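You operate a simulated robot arm through the tools that you are given. There is no shell and no other tool. Be economical: measure what you need, move in short steps, check, and stop when the job is done.

Carry out the task below with a simulated robot arm. There is one attempt and no reset: what you move stays moved.

## Task
Zero the counter, wind about 3 metres of the blue lead onto the orange reel and lock the winder.
Fine: the plug goes in the reel's clip; measure with the arm down and leave the arm down.

It is judged by the outcome, as a careful person would: the job done as asked, and still so three seconds after it is handed in. It fails if anything else is knocked over, pushed out of place, dropped, spilled or broken.

## Robot
A 7-joint arm with a two-finger parallel gripper on a trunk, on a base that drives. Base frame: it is fixed to the floor where the robot stands at the start and does not move with it; the origin is under the middle of the robot, x ahead of it, y to its left, z up. Readings come in cm, degrees, newtons and seconds.
Its first joint turns from -166.0 to 166.0 degrees. Places, roughly: blue crank wheel [70, -90, 80]; counter reset key [70, -20, 80]; measuring arm [80, -40, 90]; orange reel (18x19x10 cm) [70, -60, 80]; winder lock lever [60, -70, 80]. Payload 4.4 kg.
The TCP is the grasp point between the finger pads, 2.3 cm short of the fingertips. In the tool frame z runs along the fingers and y along their closing line. Largest opening 9.4 cm; finger width 3.8, thickness 1; the body of the gripper, 5.4 by 9.6 cm, starts 3.9 cm behind the TCP.
Orientation is that of the tool frame in the base frame, as [roll, pitch, yaw] about the fixed x, y, z axes, in that order (R = Rz(yaw) Ry(pitch) Rx(roll)). With the fingers straight down and closing along the base's y, the tool's x points along the base's -x, its y along +y and its z along -z.

## Interface
- The arm moves only by the tool arm_command. Its argument "increments" is a list of rows, each an object of numbers (a shift or turn left out is 0, a gripper value left out holds the last): "tx", "ty", "tz": the shift along the tool's x, y, z in cm; "rx", "ry", "rz": the turn, a rotation vector about the tool's x, y, z in degrees; "claw": the gripper command, from -1 (shut) to 1 (fully open), values between in proportion. In form: [{"tx": .., "ty": .., "tz": .., "rx": .., "ry": .., "rz": .., "claw": ..}, ...]. A call has 1 to 8 rows; each row shifts and turns the commanded pose from where the row before left it, along the tool's axes as they then stand. Rows are played at 5 a second. More than 5 cm and 8.6 degrees between two rows, or a gripper value outside its range, and nothing of the call is played. A pose out of reach is approached as far as the arm can. The call stops where the force on the tool passes 50 N (or 10 N more than at its start, if that is more) or the arm is blocked; 0.2 s more then pass. Each finger travels about 10.8 cm/s and halts on what it meets, pressing with about 30 N; the grip force reading is that of the motor and also rises with nothing between the fingers. The clock runs only during rows and for 0.2 s after the last one: add rows that do not move to give the fingers time. It gives the time, the measured TCP pose, the force on the tool (base axes), the opening and the grip force at its end, in the units of the frame above (readings bear some noise), with the torque about the TCP (base axes, N m) and any sound that the robot's microphone picked up.
- Cameras (640 x 400 px; columns grow to the right, rows downward): "scene" is now at [15.44, 16.1, 148]; the picture's right is [-0.80, -0.60, 0.00], its down [-0.29, 0.39, -0.88] and it looks along [0.52, -0.70, -0.48] (base axes); focal length 294 px, centre (320, 200). "wrist" rides on the gripper at [8.6, 1.6, -7.4] in the tool frame; the picture's right is [-0.18, 0.98, 0.00], its down [-0.58, -0.11, -0.81] and it looks along [-0.79, -0.15, 0.59] (tool axes); focal length 243 px, centre (320, 200). There is no depth. A picture from a camera that has moved, and an enlarged one, comes with that camera's place and axes in the base frame and with its lens.
- get_image(camera): a new picture of that camera. No time passes.
- roll_base(legs): drives the robot by 1 to 6 legs, each [ahead, left, turn to the left] in cm, cm and degrees, along the robot's own axes; the way and the turn of a leg run together, so that a leg with both is an arc; at most 150 cm and 180 degrees a leg. The arm and the cameras ride along, it lands a little off, and it stops where it bumps. It gives what a move gives.
- pan_tilt(pan, tilt): turns the head with the scene camera to pan (to the left, within 120 degrees either way) and tilt (down, from -29 to 69), counted from straight ahead of the robot. It gives what a move gives.
- inspect(camera, box): a new picture of the part [left, top, right, bottom] of that camera's present view, enlarged. No time passes.
- job_done(): hands the job in; it is judged then, once.

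Go step by step. Nothing tells you exact positions but the pictures and the camera data: compare them with the known pose of the tool, close in by small moves and look again before you grip or let go. The budget is 120 turns and 78 pictures, counting those below and the enlarged ones. Unless the task says otherwise, let go and move clear before handing in, and close with one line.

The tools are called after ">>>" as a command line: name --argument value ..., lists and objects as JSON in quotes. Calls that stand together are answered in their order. arm_command: Moves the arm, as the interface text tells. Its arguments: {"type":"object","properties":{"increments":{"type":"array"}},"required":["increments"]} The other tools are called the same way: roll_base (legs) drives the base; pan_tilt (pan, tilt) turns the head that bears the scene camera; get_image (camera) takes a picture; inspect (camera, box) takes an enlarged picture of a part of a camera's view; job_done () hands the job in.

At the start:

```text
time: 0.0
ee_pos: [43.94, -45.71, 121.85]
tcp_rot: [-179.9, 0.0, 179.9]
ft_force: [-1.6, 0.7, 0.3]
ft_torque: [-0.01, -0.01, -0.01]
grip_width: 9.4
grasp_force: 0.1
robot x, y, heading: [-0.1, 0.36, -0.0]
head pan, tilt: [-53.3, 28.7]
```

scene: 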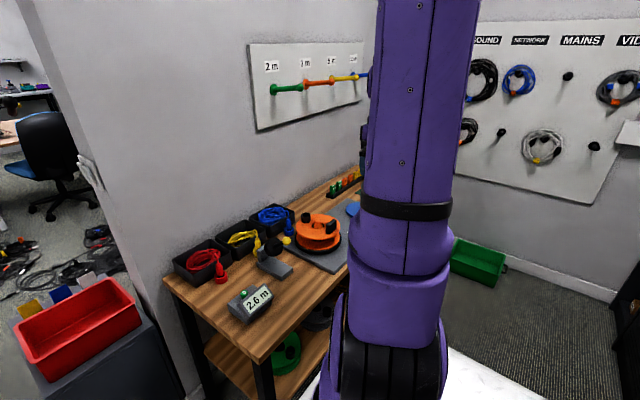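
wrist: 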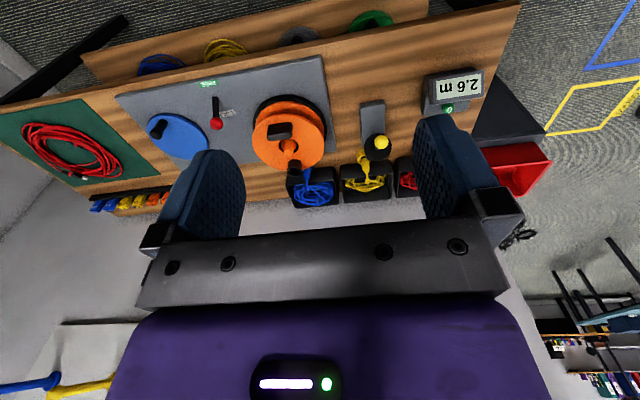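

I see a bench with the winder: counter (2.6 m), measuring arm, orange reel, blue crank wheel and red lock lever. I'll look closer at each before moving.

>>> inspect --camera "wrist" --box '[100, 50, 340, 200]'

>>> inspect --camera "wrist" --box '[240, 60, 500, 222]'

>>> inspect --camera "scene" --box '[160, 170, 370, 330]'

```text
2.67 times, centred on (220, 125) of wrist
camera zoom: at [35.29, -44.15, 129.45], right [0.18, 0.98, 0.0], down [0.58, -0.11, 0.81], along [0.79, -0.15, -0.59], focal length 647 px, centre (587, 400)
```

zoom: 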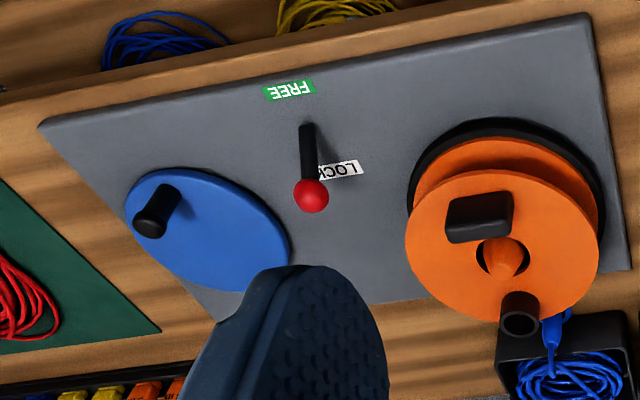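

```text
2.46 times, centred on (370, 141) of wrist
camera zoom: at [35.29, -44.15, 129.45], right [0.18, 0.98, 0.0], down [0.58, -0.11, 0.81], along [0.79, -0.15, -0.59], focal length 597 px, centre (197, 345)
```

zoom: 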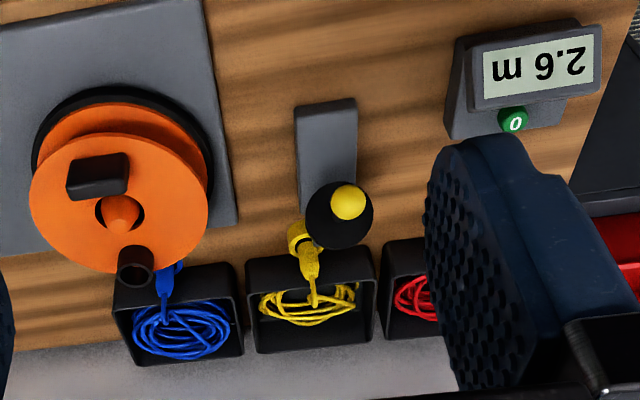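

```text
2.50 times, centred on (265, 250) of scene
camera zoom: at [15.44, 16.1, 148.0], right [-0.8, -0.6, 0.0], down [-0.29, 0.39, -0.88], along [0.52, -0.7, -0.48], focal length 736 px, centre (458, 75)
```

zoom: 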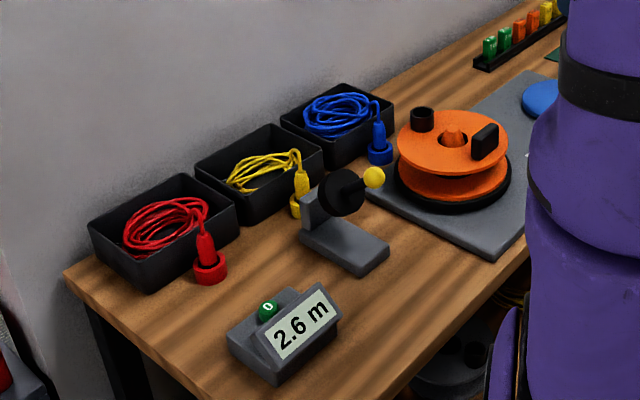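

The reel, lead holders and counter are clear, but the arm hides the crank. I'll look around with the head for the floor and the rest of the bench before driving along the bench.

>>> pan_tilt --pan -95 --tilt 50

>>> get_image --camera "scene"

```text
time: 1.1
ee_pos: [44.09, -45.77, 121.86]
tcp_rot: [179.9, 0.0, 179.9]
ft_force: [-0.3, 0.1, 0.0]
ft_torque: [0.04, 0.03, 0.0]
grip_width: 9.38
grasp_force: 0.1
robot x, y, heading: [-0.2, -0.06, -0.2]
head pan, tilt: [-95.0, 50.0]
```

```text
72 pictures are left
camera scene: at [9.33, 15.72, 144.85], right [-1.0, 0.09, 0.0], down [0.07, 0.76, -0.64], along [-0.06, -0.64, -0.77], focal length 294 px, centre (320, 200)
```

scene: 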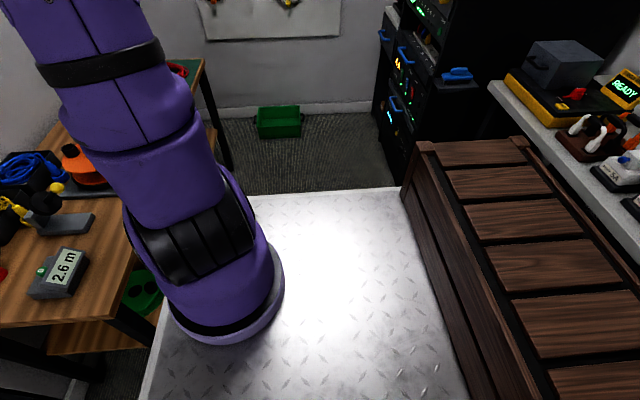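

The robot's plate sits between the bench and a brown crate, with a clear strip ahead of it to the right. I'll shift right about 45 cm parallel to the bench, so that everything comes within reach from one spot.

>>> roll_base --legs '[[0, -15, 0]]'

```text
time: 2.5
ee_pos: [44.02, -60.71, 121.92]
tcp_rot: [-180.0, -0.1, -180.0]
ft_force: [0.7, 0.0, 0.2]
ft_torque: [0.02, 0.0, -0.01]
grip_width: 9.41
grasp_force: 0.1
robot x, y, heading: [0.16, -14.51, -0.1]
head pan, tilt: [-95.0, 50.0]
```

>>> roll_base --legs '[[0, -30, 0]]'

>>> pan_tilt --pan -15 --tilt 50

>>> get_image --camera "scene"

>>> get_image --camera "wrist"

```text
time: 4.5
ee_pos: [43.94, -90.92, 121.83]
tcp_rot: [-180.0, -0.1, 179.8]
ft_force: [0.5, -0.2, 0.1]
ft_torque: [0.01, 0.02, -0.03]
grip_width: 9.4
grasp_force: 0.2
robot x, y, heading: [-0.22, -45.25, -0.2]
head pan, tilt: [-95.0, 50.0]
```

```text
time: 6.0
ee_pos: [43.77, -90.89, 121.87]
tcp_rot: [-179.9, 0.1, 179.9]
ft_force: [-0.2, 0.0, 0.3]
ft_torque: [0.03, 0.01, 0.02]
grip_width: 9.39
grasp_force: 0.0
robot x, y, heading: [0.03, -44.97, -0.2]
head pan, tilt: [-15.0, 50.0]
```

```text
71 pictures are left
camera scene: at [17.45, -23.72, 144.85], right [-0.26, -0.96, 0.0], down [-0.74, 0.2, -0.64], along [0.62, -0.17, -0.77], focal length 294 px, centre (320, 200)
```

scene: 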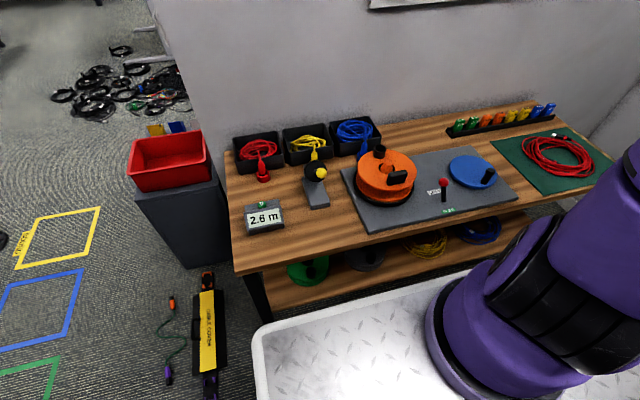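

```text
70 pictures are left
camera wrist: at [35.09, -89.32, 129.45], right [0.19, 0.98, 0.0], down [0.58, -0.11, 0.81], along [0.79, -0.15, -0.59], focal length 243 px, centre (320, 200)
```

wrist: 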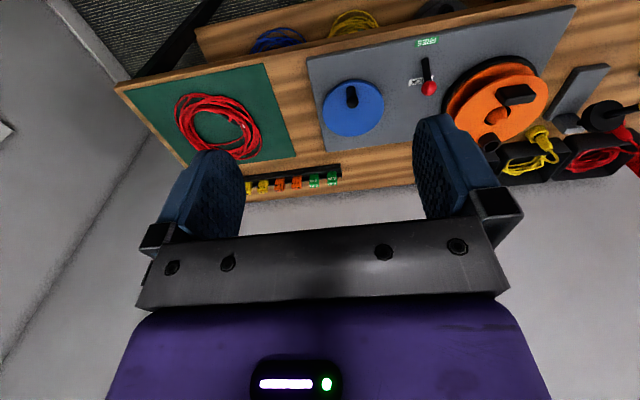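

Now everything is in view of the head camera. I'll enlarge it to measure positions.

>>> inspect --camera "scene" --box '[220, 100, 380, 250]'

>>> inspect --camera "scene" --box '[330, 110, 530, 240]'

```text
2.67 times, centred on (300, 175) of scene
camera zoom: at [17.45, -23.72, 144.85], right [-0.26, -0.96, 0.0], down [-0.74, 0.2, -0.64], along [0.62, -0.17, -0.77], focal length 785 px, centre (373, 267)
```

zoom: 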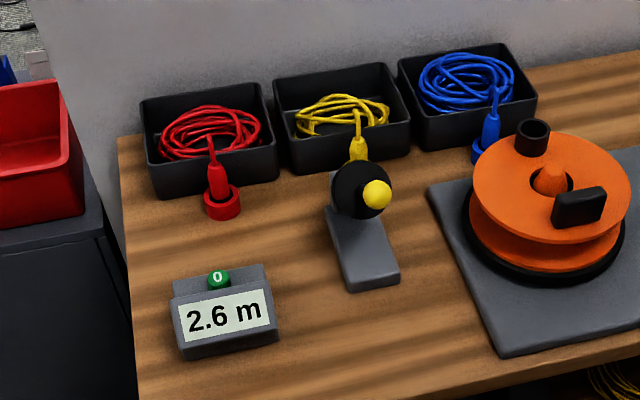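

```text
3.08 times, centred on (430, 175) of scene
camera zoom: at [17.45, -23.72, 144.85], right [-0.26, -0.96, 0.0], down [-0.74, 0.2, -0.64], along [0.62, -0.17, -0.77], focal length 906 px, centre (-18, 277)
```

zoom: 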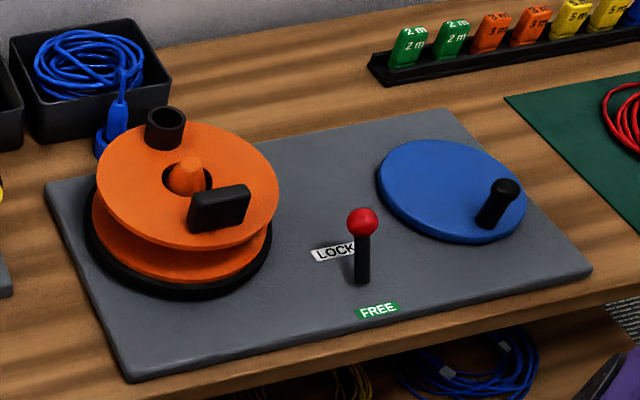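

Estimated positions: plate top z≈78, lock-lever knob ≈(63,-72,84.5) with FREE on the robot side and LOCK on the wall side, crank wheel centre ≈(68,-86.5) and counter key ≈(71.6,-21.6,81). I'll bring the wrist camera over the measuring arm for a close look.

>>> arm_command --increments '[{"tx": -4, "ty": 3}, {"tx": -4, "ty": 3}, {"tx": -3, "ty": 4}, {"ty": 4.9}, {"ty": 4.9}, {"ty": 4.9}, {"ty": 4.9}, {"ty": 4.9}]'

>>> arm_command --increments '[{"ty": 4, "tz": 2.5}, {"ty": 4, "tz": 2.5}, {"ty": 4, "tz": 2.5}, {"ty": 2.5, "tz": 3}, {"tz": 4}]'

>>> get_image --camera "wrist"

>>> get_image --camera "scene"

```text
time: 7.8
ee_pos: [55.08, -56.75, 121.95]
tcp_rot: [180.0, 0.0, 179.7]
ft_force: [-0.5, -0.6, -0.1]
ft_torque: [0.03, 0.01, 0.02]
grip_width: 9.39
grasp_force: 0.1
robot x, y, heading: [0.03, -44.87, -0.3]
head pan, tilt: [-15.0, 50.0]
```

```text
time: 9.0
ee_pos: [55.07, -42.21, 107.38]
tcp_rot: [-180.0, 0.0, 179.9]
ft_force: [-1.0, -0.3, 0.9]
ft_torque: [0.04, -0.02, 0.01]
grip_width: 9.41
grasp_force: 0.0
robot x, y, heading: [0.01, -45.05, -0.2]
head pan, tilt: [-15.0, 50.0]
```

```text
67 pictures are left
camera wrist: at [46.28, -40.53, 114.93], right [0.19, 0.98, 0.0], down [0.58, -0.11, 0.81], along [0.79, -0.15, -0.59], focal length 243 px, centre (320, 200)
```

wrist: 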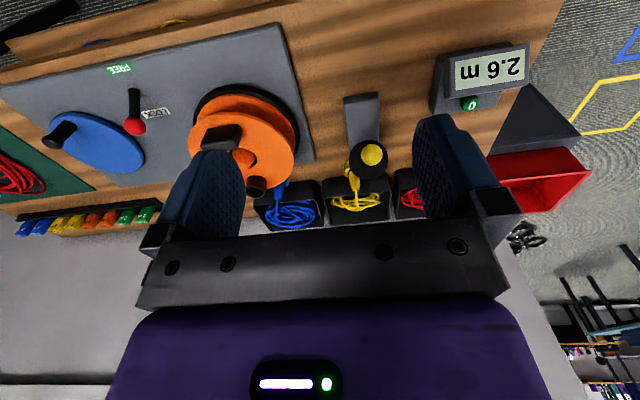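

```text
66 pictures are left
camera scene: at [17.38, -23.72, 144.86], right [-0.26, -0.97, 0.0], down [-0.74, 0.2, -0.64], along [0.62, -0.17, -0.77], focal length 294 px, centre (320, 200)
```

scene: 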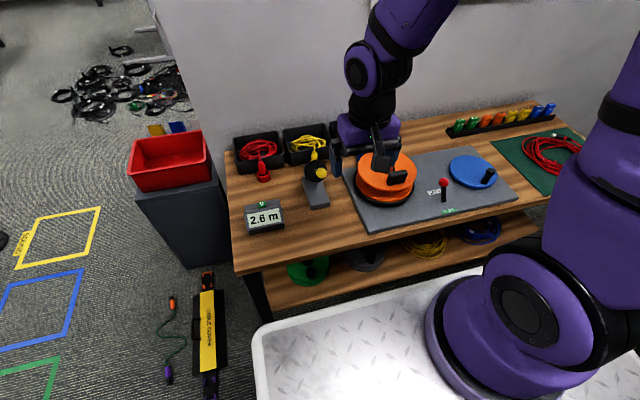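

>>> inspect --camera "wrist" --box '[330, 80, 400, 220]'

>>> inspect --camera "wrist" --box '[180, 70, 320, 230]'

>>> inspect --camera "wrist" --box '[30, 50, 200, 180]'

```text
2.86 times, centred on (365, 150) of wrist
camera zoom: at [46.28, -40.53, 114.93], right [0.19, 0.98, 0.0], down [0.58, -0.11, 0.81], along [0.79, -0.15, -0.59], focal length 693 px, centre (191, 343)
```

zoom: 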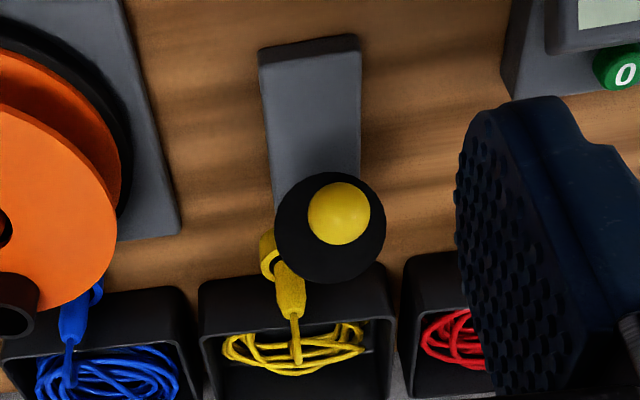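

```text
2.50 times, centred on (250, 150) of wrist
camera zoom: at [46.28, -40.53, 114.93], right [0.19, 0.98, 0.0], down [0.58, -0.11, 0.81], along [0.79, -0.15, -0.59], focal length 606 px, centre (495, 325)
```

zoom: 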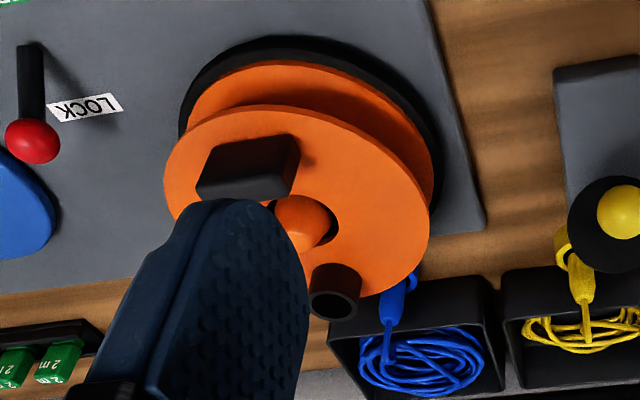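

```text
3.08 times, centred on (115, 115) of wrist
camera zoom: at [46.28, -40.53, 114.93], right [0.19, 0.98, 0.0], down [0.58, -0.11, 0.81], along [0.79, -0.15, -0.59], focal length 746 px, centre (951, 462)
```

zoom: 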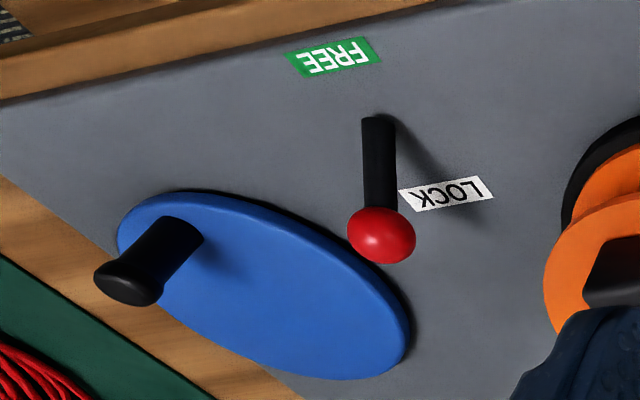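

The lever leans toward LOCK (wall side), so it has to be freed first. The measuring arm's yellow ball is at about (68.5,-38,92), raised. First the counter: I close the fingers and come over its key.

>>> arm_command --increments '[{"ty": 4.5, "claw": -1}, {"ty": 4.5}, {"ty": 4.5}, {"ty": 4.5, "tx": -2}, {"ty": 2.6, "tx": -3}, {"tx": -3, "tz": 3}, {"tx": -3, "tz": 3}, {"tz": 3}]'

>>> get_image --camera "wrist"

>>> inspect --camera "scene" --box '[220, 120, 380, 250]'

```text
time: 10.8
ee_pos: [66.02, -21.3, 98.23]
tcp_rot: [-179.9, 0.1, 179.8]
ft_force: [0.3, 0.5, -0.1]
ft_torque: [0.04, -0.01, -0.01]
grip_width: 0.01
grasp_force: 29.9
robot x, y, heading: [0.22, -45.16, -0.1]
head pan, tilt: [-15.0, 50.0]
```

```text
62 pictures are left
camera wrist: at [57.31, -19.67, 105.85], right [0.19, 0.98, 0.0], down [0.58, -0.11, 0.81], along [0.79, -0.15, -0.59], focal length 243 px, centre (320, 200)
```

wrist: 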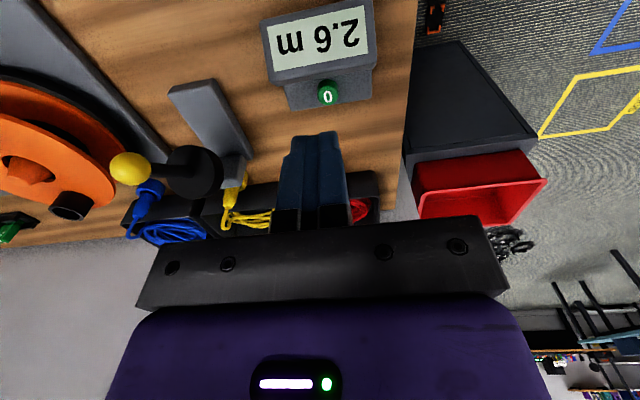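

```text
3.08 times, centred on (300, 185) of scene
camera zoom: at [17.41, -23.72, 144.85], right [-0.26, -0.96, 0.0], down [-0.74, 0.2, -0.64], along [0.62, -0.17, -0.77], focal length 906 px, centre (382, 246)
```

zoom: 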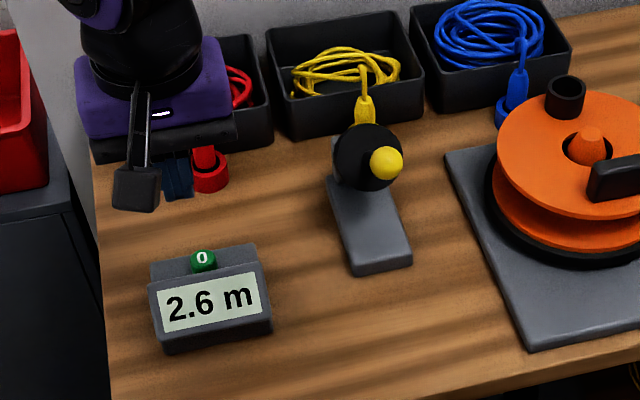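

The key stands on the ledge behind the display at about (71.5,-21.5,81). I go over it, slightly to the far side, and come down.

>>> arm_command --increments '[{"tx": -3.2}, {"tx": -3}, {"tz": 4}, {"tz": 4}, {"tz": 3}, {"tz": 1}]'

>>> inspect --camera "scene" --box '[220, 150, 320, 250]'

>>> get_image --camera "wrist"

```text
time: 12.2
ee_pos: [72.41, -21.39, 86.39]
tcp_rot: [-180.0, 0.0, 179.8]
ft_force: [0.2, 0.1, -0.8]
ft_torque: [0.01, 0.01, 0.02]
grip_width: 0.0
grasp_force: 30.4
robot x, y, heading: [0.14, -45.0, -0.1]
head pan, tilt: [-15.0, 50.0]
```

```text
4.00 times, centred on (270, 200) of scene
camera zoom: at [17.44, -23.71, 144.85], right [-0.26, -0.97, 0.0], down [-0.74, 0.2, -0.64], along [0.62, -0.17, -0.77], focal length 1178 px, centre (520, 200)
```

zoom: 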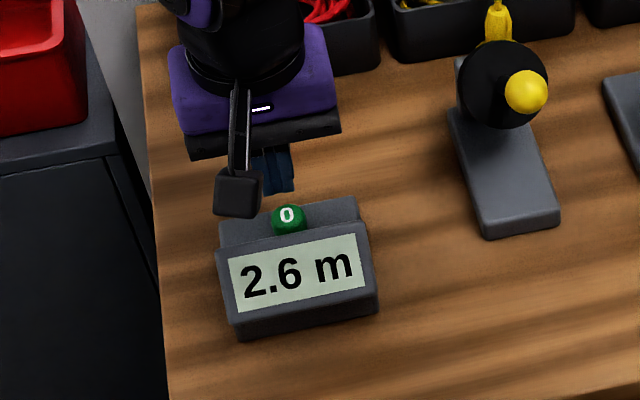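

```text
59 pictures are left
camera wrist: at [63.63, -19.79, 93.94], right [0.19, 0.98, 0.0], down [0.58, -0.11, 0.81], along [0.79, -0.15, -0.59], focal length 243 px, centre (320, 200)
```

wrist: 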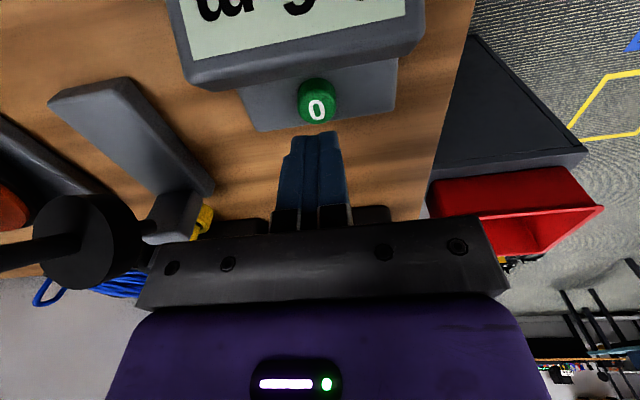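

The aim is right, with the fingertips about 3.5 cm above the key. I press in small steps.

>>> arm_command --increments '[{"tx": 0.4, "tz": 2}, {"tz": 0.8}, {"tz": 0.5}, {"tz": 0.4}, {"tz": 0.3}, {"tz": 0.3}]'

>>> inspect --camera "scene" --box '[220, 150, 320, 250]'

```text
time: 13.6
ee_pos: [71.79, -21.32, 82.38]
tcp_rot: [179.9, 0.0, 179.8]
ft_force: [-1.8, -1.5, 25.5]
ft_torque: [-0.07, 0.04, -0.06]
grip_width: 0.0
grasp_force: 29.9
robot x, y, heading: [0.26, -44.75, -0.1]
head pan, tilt: [-15.0, 50.0]
heard: click
```

```text
4.00 times, centred on (270, 200) of scene
camera zoom: at [17.36, -23.74, 144.86], right [-0.26, -0.97, 0.0], down [-0.74, 0.2, -0.64], along [0.62, -0.17, -0.77], focal length 1178 px, centre (520, 200)
```

zoom: 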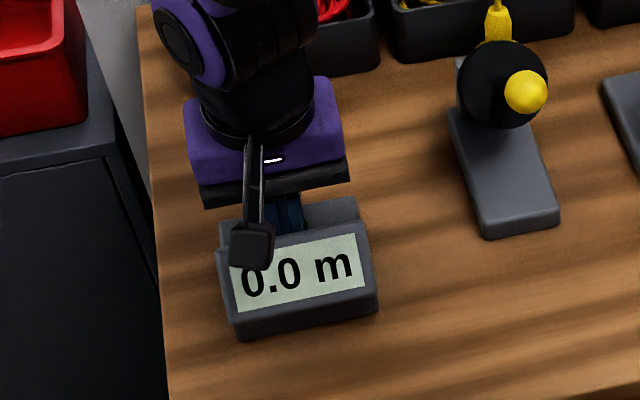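

The counter reads 0.0 m. I lift off and move over toward the blue plug, about (84,-56), with the gripper open, to look closely at it and the reel's clip.

>>> arm_command --increments '[{"tz": -4}, {"tz": -4.5}, {"tz": -4.5}, {"tz": -4.5, "ty": -1}, {"tz": -4, "ty": -2}, {"ty": -4.8}, {"ty": -4.8}, {"ty": -4.8}]'

>>> arm_command --increments '[{"ty": -4.8, "claw": 0.3}, {"ty": -4.8}, {"ty": -4.8}, {"ty": -2.5, "tx": -3.5}, {"tx": 0}]'

>>> get_image --camera "wrist"

>>> inspect --camera "wrist" --box '[220, 40, 420, 170]'

```text
time: 15.4
ee_pos: [71.76, -38.73, 103.4]
tcp_rot: [-180.0, 0.1, -179.9]
ft_force: [1.3, 0.5, 0.0]
ft_torque: [-0.06, 0.03, 0.02]
grip_width: 0.0
grasp_force: 30.2
robot x, y, heading: [-0.19, -45.08, -0.1]
head pan, tilt: [-15.0, 50.0]
```

```text
time: 16.6
ee_pos: [75.43, -55.68, 103.61]
tcp_rot: [-179.9, -0.1, 179.8]
ft_force: [-0.7, 0.1, -0.1]
ft_torque: [0.0, 0.01, -0.03]
grip_width: 6.12
grasp_force: 0.0
robot x, y, heading: [0.17, -44.82, -0.2]
head pan, tilt: [-15.0, 50.0]
```

```text
57 pictures are left
camera wrist: at [66.65, -53.98, 111.19], right [0.19, 0.98, 0.0], down [0.58, -0.11, 0.81], along [0.79, -0.15, -0.59], focal length 243 px, centre (320, 200)
```

wrist: 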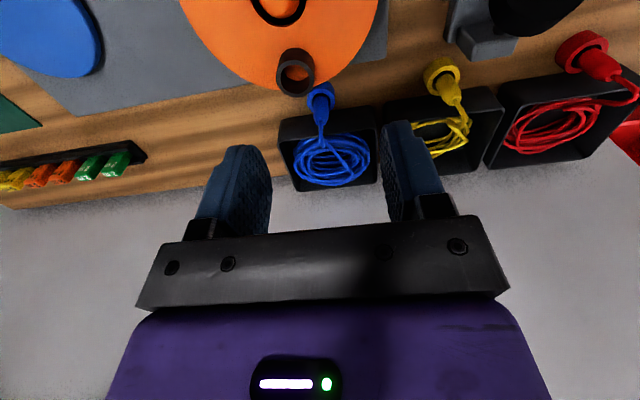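

```text
3.08 times, centred on (320, 105) of wrist
camera zoom: at [66.65, -53.98, 111.19], right [0.19, 0.98, 0.0], down [0.58, -0.11, 0.81], along [0.79, -0.15, -0.59], focal length 746 px, centre (320, 492)
```

zoom: 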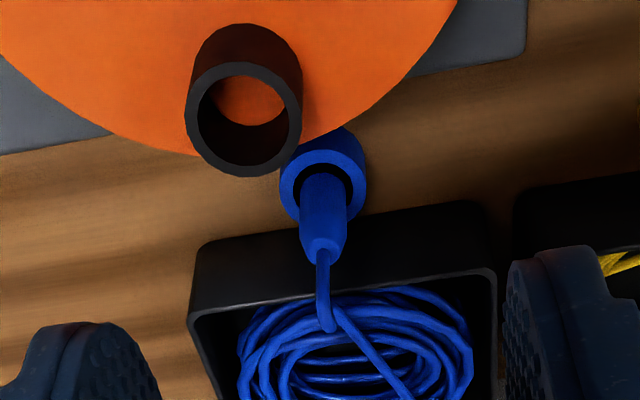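

Triangulated: clip opening centre ≈(77.5,-58.3,88.7), plug upright at ≈(84,-57) with its top at z≈86.7. I position above the plug, then descend and check.

>>> arm_command --increments '[{"tx": -4, "ty": -0.6}, {"tx": -4.5, "ty": -0.7}, {"tz": 4}, {"tz": 4}, {"tz": 3}]'

>>> get_image --camera "wrist"

>>> inspect --camera "scene" --box '[310, 90, 430, 210]'

```text
time: 17.8
ee_pos: [83.68, -56.86, 92.47]
tcp_rot: [-180.0, 0.0, 179.8]
ft_force: [0.6, 0.7, 0.1]
ft_torque: [-0.01, 0.01, 0.02]
grip_width: 6.11
grasp_force: 0.0
robot x, y, heading: [-0.19, -45.13, -0.3]
head pan, tilt: [-15.0, 50.0]
```

```text
55 pictures are left
camera wrist: at [74.97, -55.31, 100.1], right [0.19, 0.98, 0.0], down [0.58, -0.11, 0.81], along [0.79, -0.15, -0.59], focal length 243 px, centre (320, 200)
```

wrist: 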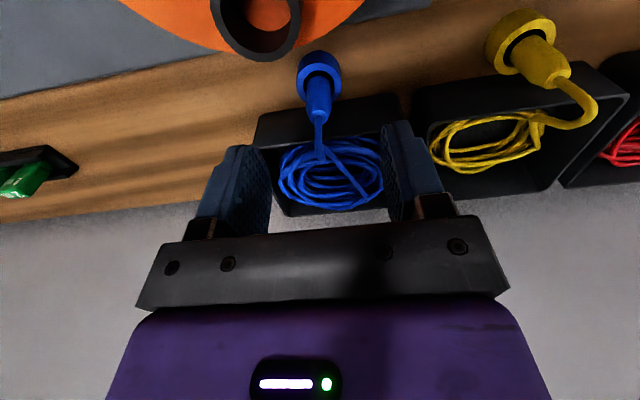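

```text
3.33 times, centred on (370, 150) of scene
camera zoom: at [17.41, -23.7, 144.85], right [-0.26, -0.97, 0.0], down [-0.74, 0.2, -0.64], along [0.62, -0.17, -0.77], focal length 981 px, centre (153, 367)
```

zoom: 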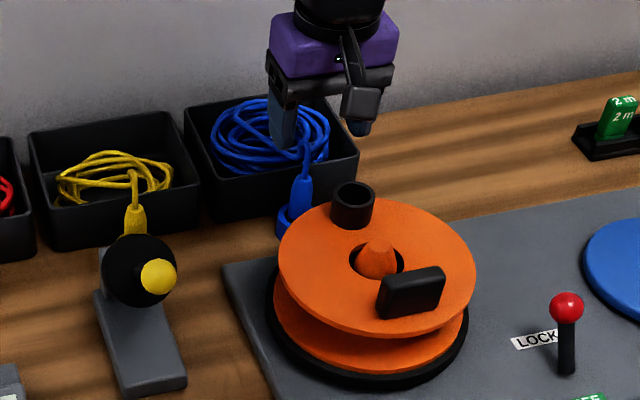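

The plug is vertical at ≈(83.9,-57.1), right between the fingers. I descend and close on it.

>>> arm_command --increments '[{"tx": -0.2, "ty": -0.2, "tz": 3}, {"tz": 3}, {"tz": 1.5}, {"claw": -1}, {}, {}, {}]'

>>> get_image --camera "wrist"

```text
time: 19.4
ee_pos: [84.09, -57.2, 84.94]
tcp_rot: [180.0, 0.0, 179.8]
ft_force: [-0.7, -0.2, 0.2]
ft_torque: [0.01, -0.02, 0.01]
grip_width: 0.01
grasp_force: 30.3
robot x, y, heading: [-0.22, -44.54, -0.6]
head pan, tilt: [-15.0, 50.0]
```

```text
53 pictures are left
camera wrist: at [75.32, -55.5, 92.61], right [0.19, 0.98, 0.0], down [0.58, -0.11, 0.81], along [0.79, -0.15, -0.59], focal length 243 px, centre (320, 200)
```

wrist: 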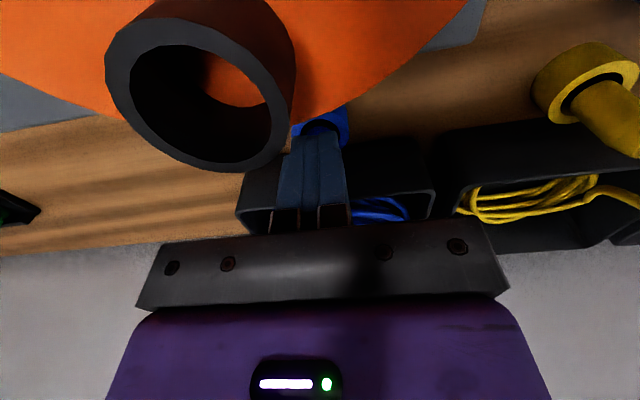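

The fingers shut on nothing; I look from the head camera to see where the plug is.

>>> inspect --camera "scene" --box '[320, 100, 420, 180]'

>>> inspect --camera "wrist" --box '[240, 80, 420, 240]'

```text
5.00 times, centred on (370, 140) of scene
camera zoom: at [17.45, -23.71, 144.84], right [-0.26, -0.97, 0.0], down [-0.74, 0.2, -0.64], along [0.62, -0.17, -0.77], focal length 1472 px, centre (70, 500)
```

zoom: 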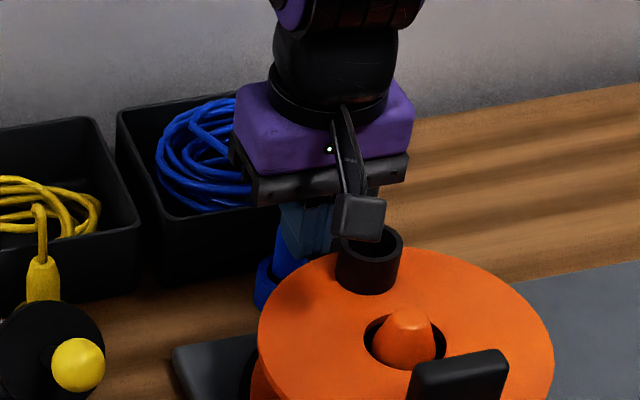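

```text
2.50 times, centred on (330, 160) of wrist
camera zoom: at [75.32, -55.5, 92.61], right [0.19, 0.98, 0.0], down [0.58, -0.11, 0.81], along [0.79, -0.15, -0.59], focal length 606 px, centre (295, 300)
```

zoom: 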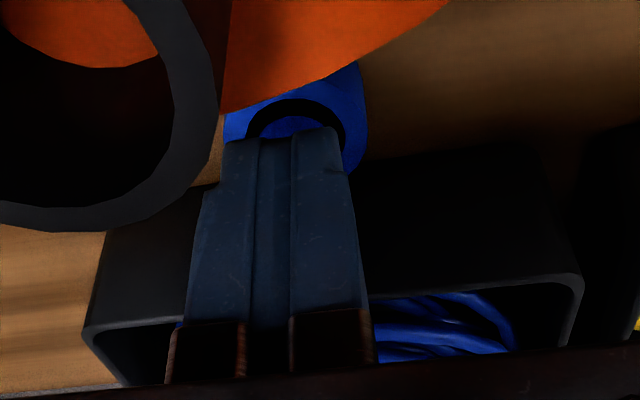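

Re-triangulating with the earlier oblique views puts the plug slightly farther and lower: axis ≈(86,-57.4), boot top z≈84.3. I open, shift 1.8 cm farther and 1.5 cm down, then close again.

>>> arm_command --increments '[{"claw": 0.0}, {}, {"tx": -1.0, "ty": -0.2}, {"tx": -0.8}, {"tz": 1.0}, {"tz": 0.6}]'

>>> get_image --camera "wrist"

```text
time: 20.8
ee_pos: [85.69, -57.46, 83.41]
tcp_rot: [179.9, 0.1, 179.9]
ft_force: [-0.3, 0.6, 0.0]
ft_torque: [0.02, 0.01, 0.02]
grip_width: 4.71
grasp_force: 0.1
robot x, y, heading: [-0.25, -44.84, -0.5]
head pan, tilt: [-15.0, 50.0]
```

```text
50 pictures are left
camera wrist: at [76.96, -55.84, 91.02], right [0.19, 0.98, 0.0], down [0.58, -0.11, 0.81], along [0.79, -0.15, -0.59], focal length 243 px, centre (320, 200)
```

wrist: 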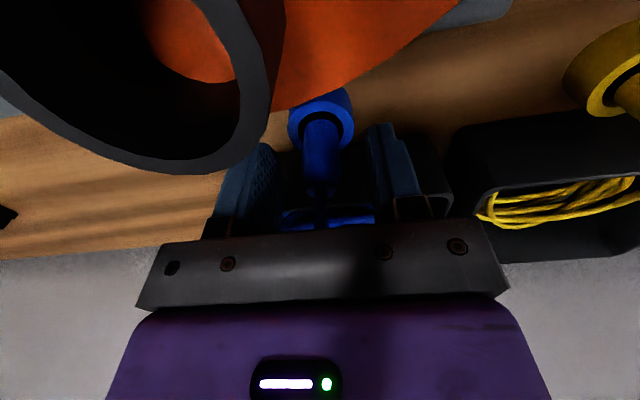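

The plug now stands between the fingers. I close on it.

>>> arm_command --increments '[{"tz": 0.3, "claw": -1}, {}, {}, {}]'

```text
time: 21.8
ee_pos: [85.61, -57.64, 83.11]
tcp_rot: [179.9, 0.0, 179.8]
ft_force: [0.6, -4.0, 22.6]
ft_torque: [-0.19, -0.3, -0.05]
grip_width: 2.04
grasp_force: 29.4
robot x, y, heading: [-0.12, -44.8, -0.2]
head pan, tilt: [-15.0, 50.0]
```

Gripped at 2.0 cm wide. I lift it straight out of its holder.

>>> arm_command --increments '[{"tz": -1}, {"tz": -2}, {"tz": -2.5}, {"tz": -2.5}, {"tz": -2}]'

>>> get_image --camera "wrist"

>>> inspect --camera "scene" --box '[320, 70, 440, 190]'

```text
time: 23.0
ee_pos: [85.58, -57.41, 93.12]
tcp_rot: [-180.0, -0.1, 179.8]
ft_force: [0.9, 0.2, -0.1]
ft_torque: [0.03, 0.01, -0.01]
grip_width: 2.03
grasp_force: 29.9
robot x, y, heading: [0.14, -45.28, -0.4]
head pan, tilt: [-15.0, 50.0]
```

```text
49 pictures are left
camera wrist: at [76.88, -55.86, 100.68], right [0.19, 0.98, 0.0], down [0.58, -0.11, 0.81], along [0.79, -0.15, -0.59], focal length 243 px, centre (320, 200)
```

wrist: 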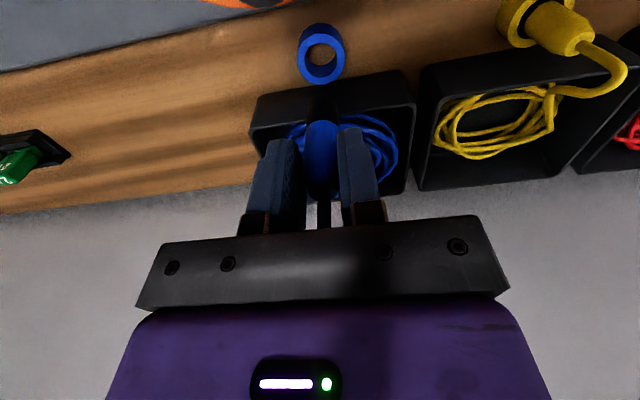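

```text
3.33 times, centred on (380, 130) of scene
camera zoom: at [17.49, -23.71, 144.84], right [-0.26, -0.97, 0.0], down [-0.74, 0.2, -0.64], along [0.62, -0.17, -0.77], focal length 981 px, centre (120, 433)
```

zoom: 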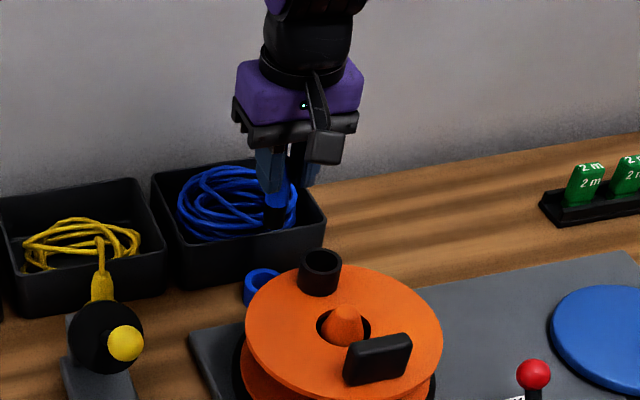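

>>> inspect --camera "wrist" --box '[240, 20, 400, 220]'

>>> inspect --camera "scene" --box '[345, 105, 405, 165]'

```text
2.00 times, centred on (320, 120) of wrist
camera zoom: at [76.88, -55.86, 100.68], right [0.19, 0.98, 0.0], down [0.58, -0.11, 0.81], along [0.79, -0.15, -0.59], focal length 485 px, centre (320, 360)
```

zoom: 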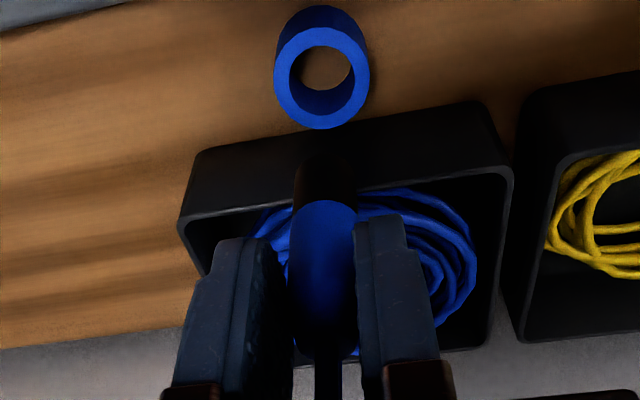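

```text
6.67 times, centred on (375, 135) of scene
camera zoom: at [17.49, -23.71, 144.84], right [-0.26, -0.97, 0.0], down [-0.74, 0.2, -0.64], along [0.62, -0.17, -0.77], focal length 1963 px, centre (-47, 633)
```

zoom: 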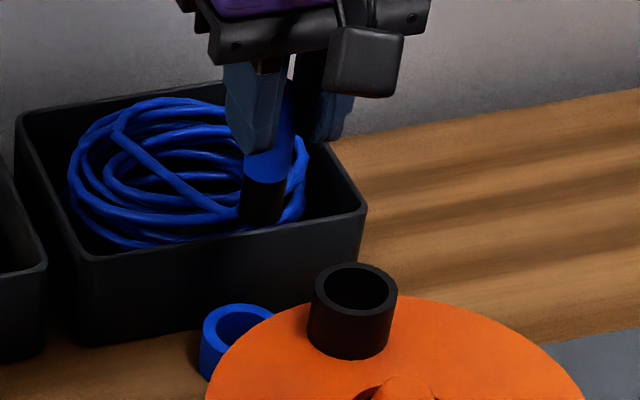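

The plug has a black nose, with its tip about 6.9 cm below the TCP. The clip's opening is at ≈(77.8,-58.45,88.2) with roughly 3 cm bore. I carry the plug over it and check before inserting.

>>> arm_command --increments '[{"tz": -4}, {"tx": 3, "ty": -0.4}, {"tx": 3, "ty": -0.4}, {"tx": 2.2, "ty": -0.2}, {}]'

>>> inspect --camera "wrist" --box '[240, 20, 400, 220]'

>>> inspect --camera "scene" --box '[345, 105, 425, 185]'

```text
time: 24.2
ee_pos: [77.43, -58.53, 97.18]
tcp_rot: [-179.9, -0.1, 179.8]
ft_force: [-0.5, -0.3, 0.0]
ft_torque: [0.0, 0.01, -0.01]
grip_width: 2.06
grasp_force: 30.1
robot x, y, heading: [0.27, -45.06, -0.2]
head pan, tilt: [-15.0, 50.0]
```

```text
2.00 times, centred on (320, 120) of wrist
camera zoom: at [68.76, -56.89, 104.79], right [0.19, 0.98, 0.0], down [0.58, -0.11, 0.81], along [0.79, -0.15, -0.59], focal length 485 px, centre (320, 360)
```

zoom: 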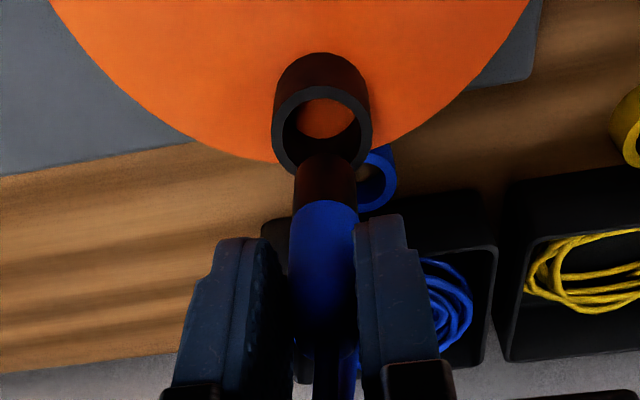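

```text
5.00 times, centred on (385, 145) of scene
camera zoom: at [17.46, -23.71, 144.84], right [-0.26, -0.97, 0.0], down [-0.74, 0.2, -0.64], along [0.62, -0.17, -0.77], focal length 1472 px, centre (-5, 475)
```

zoom: 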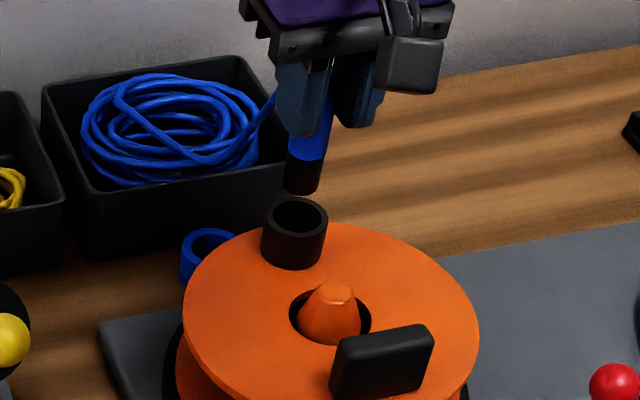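

Nearly aligned; the plug is about 0.35 cm too far toward the wall. I correct that and lower it in small steps.

>>> arm_command --increments '[{"tx": 0.35}, {"tz": 1.2}, {"tz": 0.8}, {"tz": 0.6}, {"tz": 0.6}]'

>>> inspect --camera "scene" --box '[345, 105, 425, 185]'

>>> inspect --camera "wrist" --box '[240, 20, 400, 220]'

```text
time: 25.4
ee_pos: [77.21, -58.5, 93.84]
tcp_rot: [180.0, -0.1, 179.9]
ft_force: [-0.9, 0.1, 0.5]
ft_torque: [-0.01, -0.02, 0.02]
grip_width: 2.03
grasp_force: 29.8
robot x, y, heading: [-0.15, -45.06, -0.1]
head pan, tilt: [-15.0, 50.0]
```

```text
5.00 times, centred on (385, 145) of scene
camera zoom: at [17.44, -23.71, 144.85], right [-0.26, -0.97, 0.0], down [-0.74, 0.2, -0.64], along [0.62, -0.17, -0.77], focal length 1472 px, centre (-5, 475)
```

zoom: 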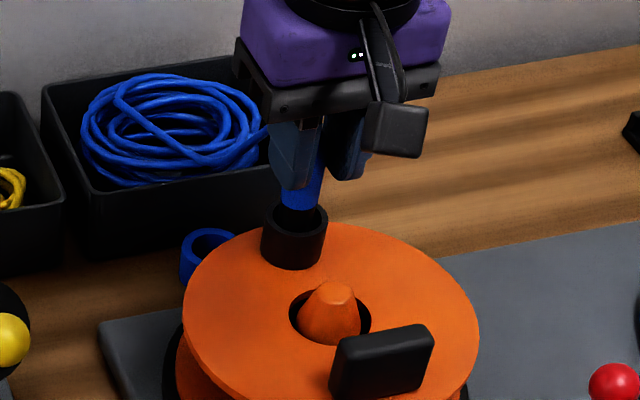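

```text
2.00 times, centred on (320, 120) of wrist
camera zoom: at [68.46, -56.86, 101.44], right [0.19, 0.98, 0.0], down [0.58, -0.11, 0.81], along [0.79, -0.15, -0.59], focal length 485 px, centre (320, 360)
```

zoom: 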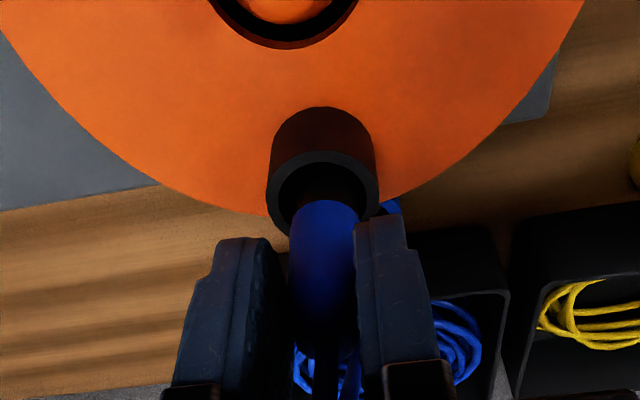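

The nose has entered the clip. I continue down until it seats.

>>> arm_command --increments '[{"tz": 0.5}, {"tz": 0.5}, {"tz": 0.4}, {"tz": 0.3}, {"tz": 0.3}]'

>>> inspect --camera "scene" --box '[345, 105, 425, 185]'

```text
time: 26.6
ee_pos: [77.25, -58.36, 92.28]
tcp_rot: [-180.0, 0.3, 179.8]
ft_force: [1.1, -0.7, 47.8]
ft_torque: [-0.2, -0.63, 0.02]
grip_width: 2.03
grasp_force: 30.2
robot x, y, heading: [-0.13, -44.67, -0.3]
head pan, tilt: [-15.0, 50.0]
```

```text
5.00 times, centred on (385, 145) of scene
camera zoom: at [17.28, -23.68, 144.86], right [-0.26, -0.97, 0.0], down [-0.74, 0.2, -0.64], along [0.62, -0.17, -0.77], focal length 1472 px, centre (-5, 475)
```

zoom: 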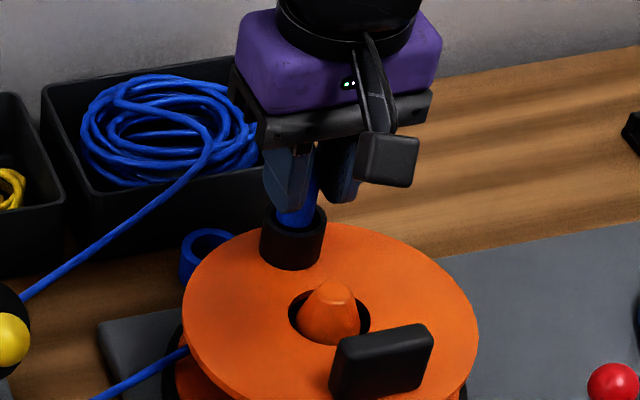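

The plug seated, and the lead now runs from the box by the measuring arm to the reel. I release and rise.

>>> arm_command --increments '[{"tz": -0.3}, {"claw": -0.4}, {"claw": 0}, {"tz": -2}, {"tz": -4}, {"tz": -4}]'

>>> get_image --camera "scene"

>>> inspect --camera "scene" --box '[290, 120, 430, 230]'

```text
time: 28.0
ee_pos: [77.19, -58.41, 102.09]
tcp_rot: [179.9, -0.1, 179.7]
ft_force: [0.7, 0.4, -1.0]
ft_torque: [0.04, 0.03, 0.01]
grip_width: 4.73
grasp_force: 0.1
robot x, y, heading: [-0.14, -44.85, -0.4]
head pan, tilt: [-15.0, 50.0]
```

```text
40 pictures are left
camera scene: at [17.51, -23.72, 144.84], right [-0.26, -0.97, 0.0], down [-0.74, 0.2, -0.64], along [0.62, -0.17, -0.77], focal length 294 px, centre (320, 200)
```

scene: 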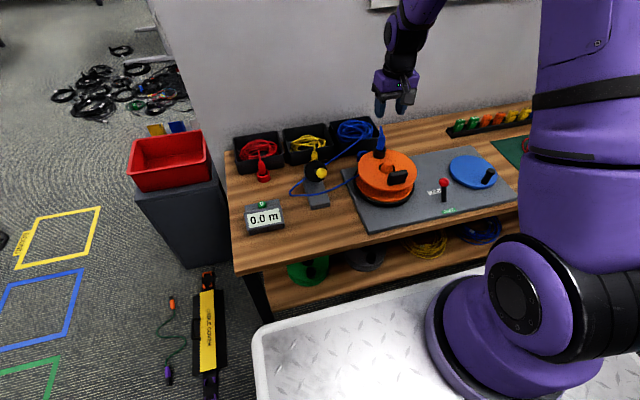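

```text
3.64 times, centred on (360, 175) of scene
camera zoom: at [17.51, -23.72, 144.84], right [-0.26, -0.97, 0.0], down [-0.74, 0.2, -0.64], along [0.62, -0.17, -0.77], focal length 1071 px, centre (174, 291)
```

zoom: 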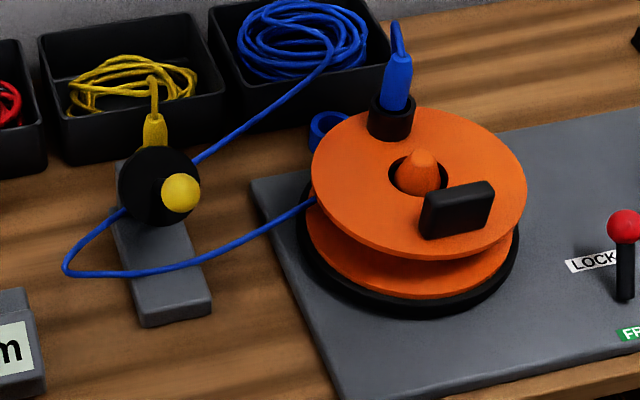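

The plug sits in the clip and the lead crosses the measuring arm's base. Next I lower the measuring arm: closed fingers above the yellow ball, then push down.

>>> arm_command --increments '[{"ty": 4, "tx": 1.8, "claw": -1}, {"ty": 4, "tx": 1.8}, {"ty": 4, "tx": 1.8}, {"ty": 4, "tx": 1.8}, {"ty": 4.2, "tx": 1.8}, {"tz": 2}]'

>>> inspect --camera "scene" --box '[290, 120, 390, 220]'

>>> get_image --camera "wrist"

```text
time: 29.4
ee_pos: [68.39, -38.22, 100.28]
tcp_rot: [-180.0, 0.0, 179.8]
ft_force: [-0.7, -0.2, -0.1]
ft_torque: [0.02, 0.02, -0.01]
grip_width: 0.0
grasp_force: 29.9
robot x, y, heading: [-0.14, -45.12, -0.3]
head pan, tilt: [-15.0, 50.0]
```

```text
4.00 times, centred on (340, 170) of scene
camera zoom: at [17.43, -23.72, 144.85], right [-0.26, -0.97, 0.0], down [-0.74, 0.2, -0.64], along [0.62, -0.17, -0.77], focal length 1178 px, centre (240, 320)
```

zoom: 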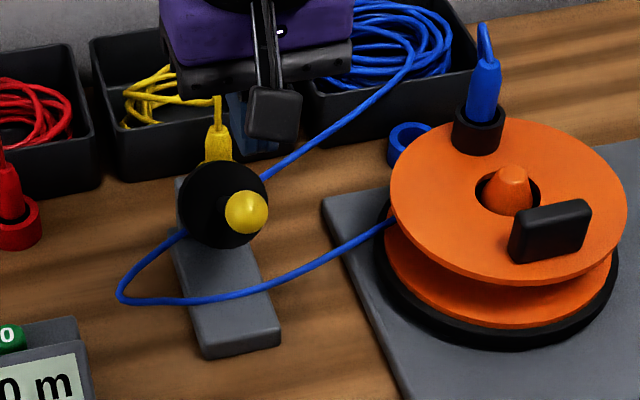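

```text
37 pictures are left
camera wrist: at [59.5, -36.58, 107.85], right [0.19, 0.98, 0.0], down [0.58, -0.11, 0.81], along [0.79, -0.15, -0.59], focal length 243 px, centre (320, 200)
```

wrist: 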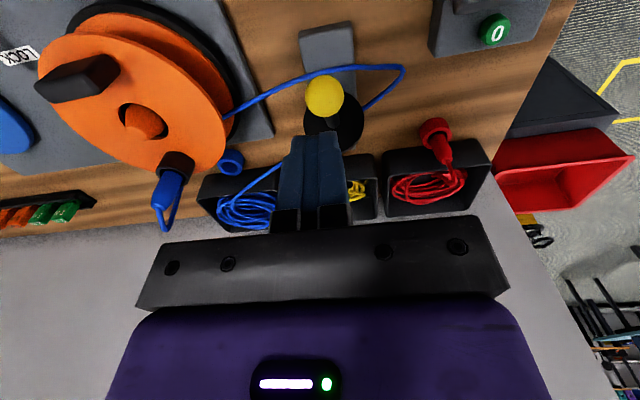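

Well above the ball. I descend and push it down along its arc in small steps.

>>> arm_command --increments '[{"tz": 3}, {"tz": 1.2}, {"tz": 1, "tx": 0.4}, {"tz": 1, "tx": 0.4}, {"tz": 1, "tx": 0.3}, {"tz": 1, "tx": 0.3}, {"tz": 1, "tx": 0.2}]'

>>> inspect --camera "scene" --box '[290, 120, 390, 220]'

```text
time: 31.0
ee_pos: [66.67, -38.23, 90.98]
tcp_rot: [180.0, 0.0, 179.7]
ft_force: [-1.0, -0.1, -0.8]
ft_torque: [0.02, 0.06, -0.03]
grip_width: 0.0
grasp_force: 29.9
robot x, y, heading: [-0.17, -44.84, -0.1]
head pan, tilt: [-15.0, 50.0]
```

```text
4.00 times, centred on (340, 170) of scene
camera zoom: at [17.45, -23.71, 144.85], right [-0.26, -0.97, 0.0], down [-0.74, 0.2, -0.64], along [0.62, -0.17, -0.77], focal length 1178 px, centre (240, 320)
```

zoom: 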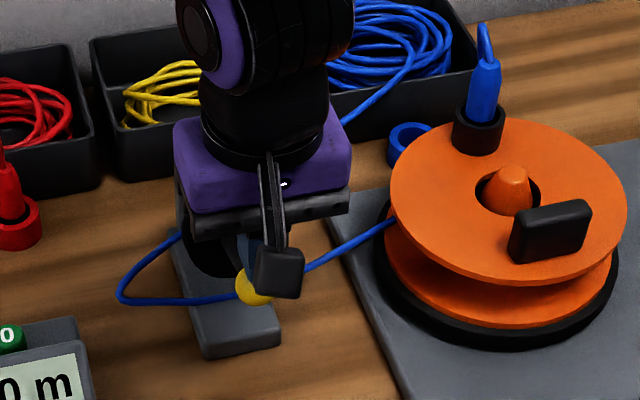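

The ball is going down with almost no resistance. I keep pushing until it stops.

>>> arm_command --increments '[{"tz": 1, "tx": 0.2}, {"tz": 1, "tx": 0.2}, {"tz": 0.8}, {"tz": 0.7}, {"tz": 0.5}, {"tz": 0.5}, {"tz": 0.4}, {"tz": 0.4}]'

>>> inspect --camera "scene" --box '[290, 120, 390, 220]'

```text
time: 32.8
ee_pos: [66.2, -38.28, 85.78]
tcp_rot: [179.9, 0.0, 179.8]
ft_force: [-1.6, 1.3, 9.6]
ft_torque: [0.06, 0.11, -0.04]
grip_width: 0.0
grasp_force: 29.4
robot x, y, heading: [-0.05, -45.08, 0.1]
head pan, tilt: [-15.0, 50.0]
```

```text
4.00 times, centred on (340, 170) of scene
camera zoom: at [17.42, -23.7, 144.85], right [-0.26, -0.97, 0.0], down [-0.74, 0.2, -0.64], along [0.62, -0.17, -0.77], focal length 1178 px, centre (240, 320)
```

zoom: 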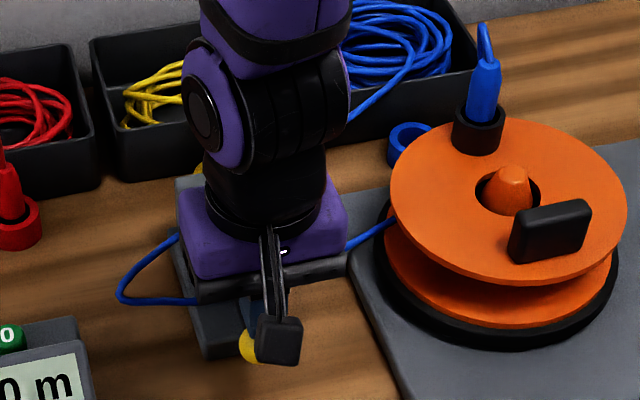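

>>> arm_command --increments '[{"tz": 0.3}, {"tz": 0.3}, {"tz": 0.3}, {"tz": 0.3}]'

```text
time: 33.5
ee_pos: [66.2, -38.28, 85.53]
tcp_rot: [-180.0, 0.2, 179.8]
ft_force: [-8.7, -4.4, 42.4]
ft_torque: [0.03, 0.4, 0.01]
grip_width: 0.0
grasp_force: 30.0
robot x, y, heading: [-0.02, -44.89, -0.1]
head pan, tilt: [-15.0, 50.0]
stopped in row 3: the force on the tool passed its limit at 54 N (the readings are from after the stop); the commanded pose is now the measured one
```

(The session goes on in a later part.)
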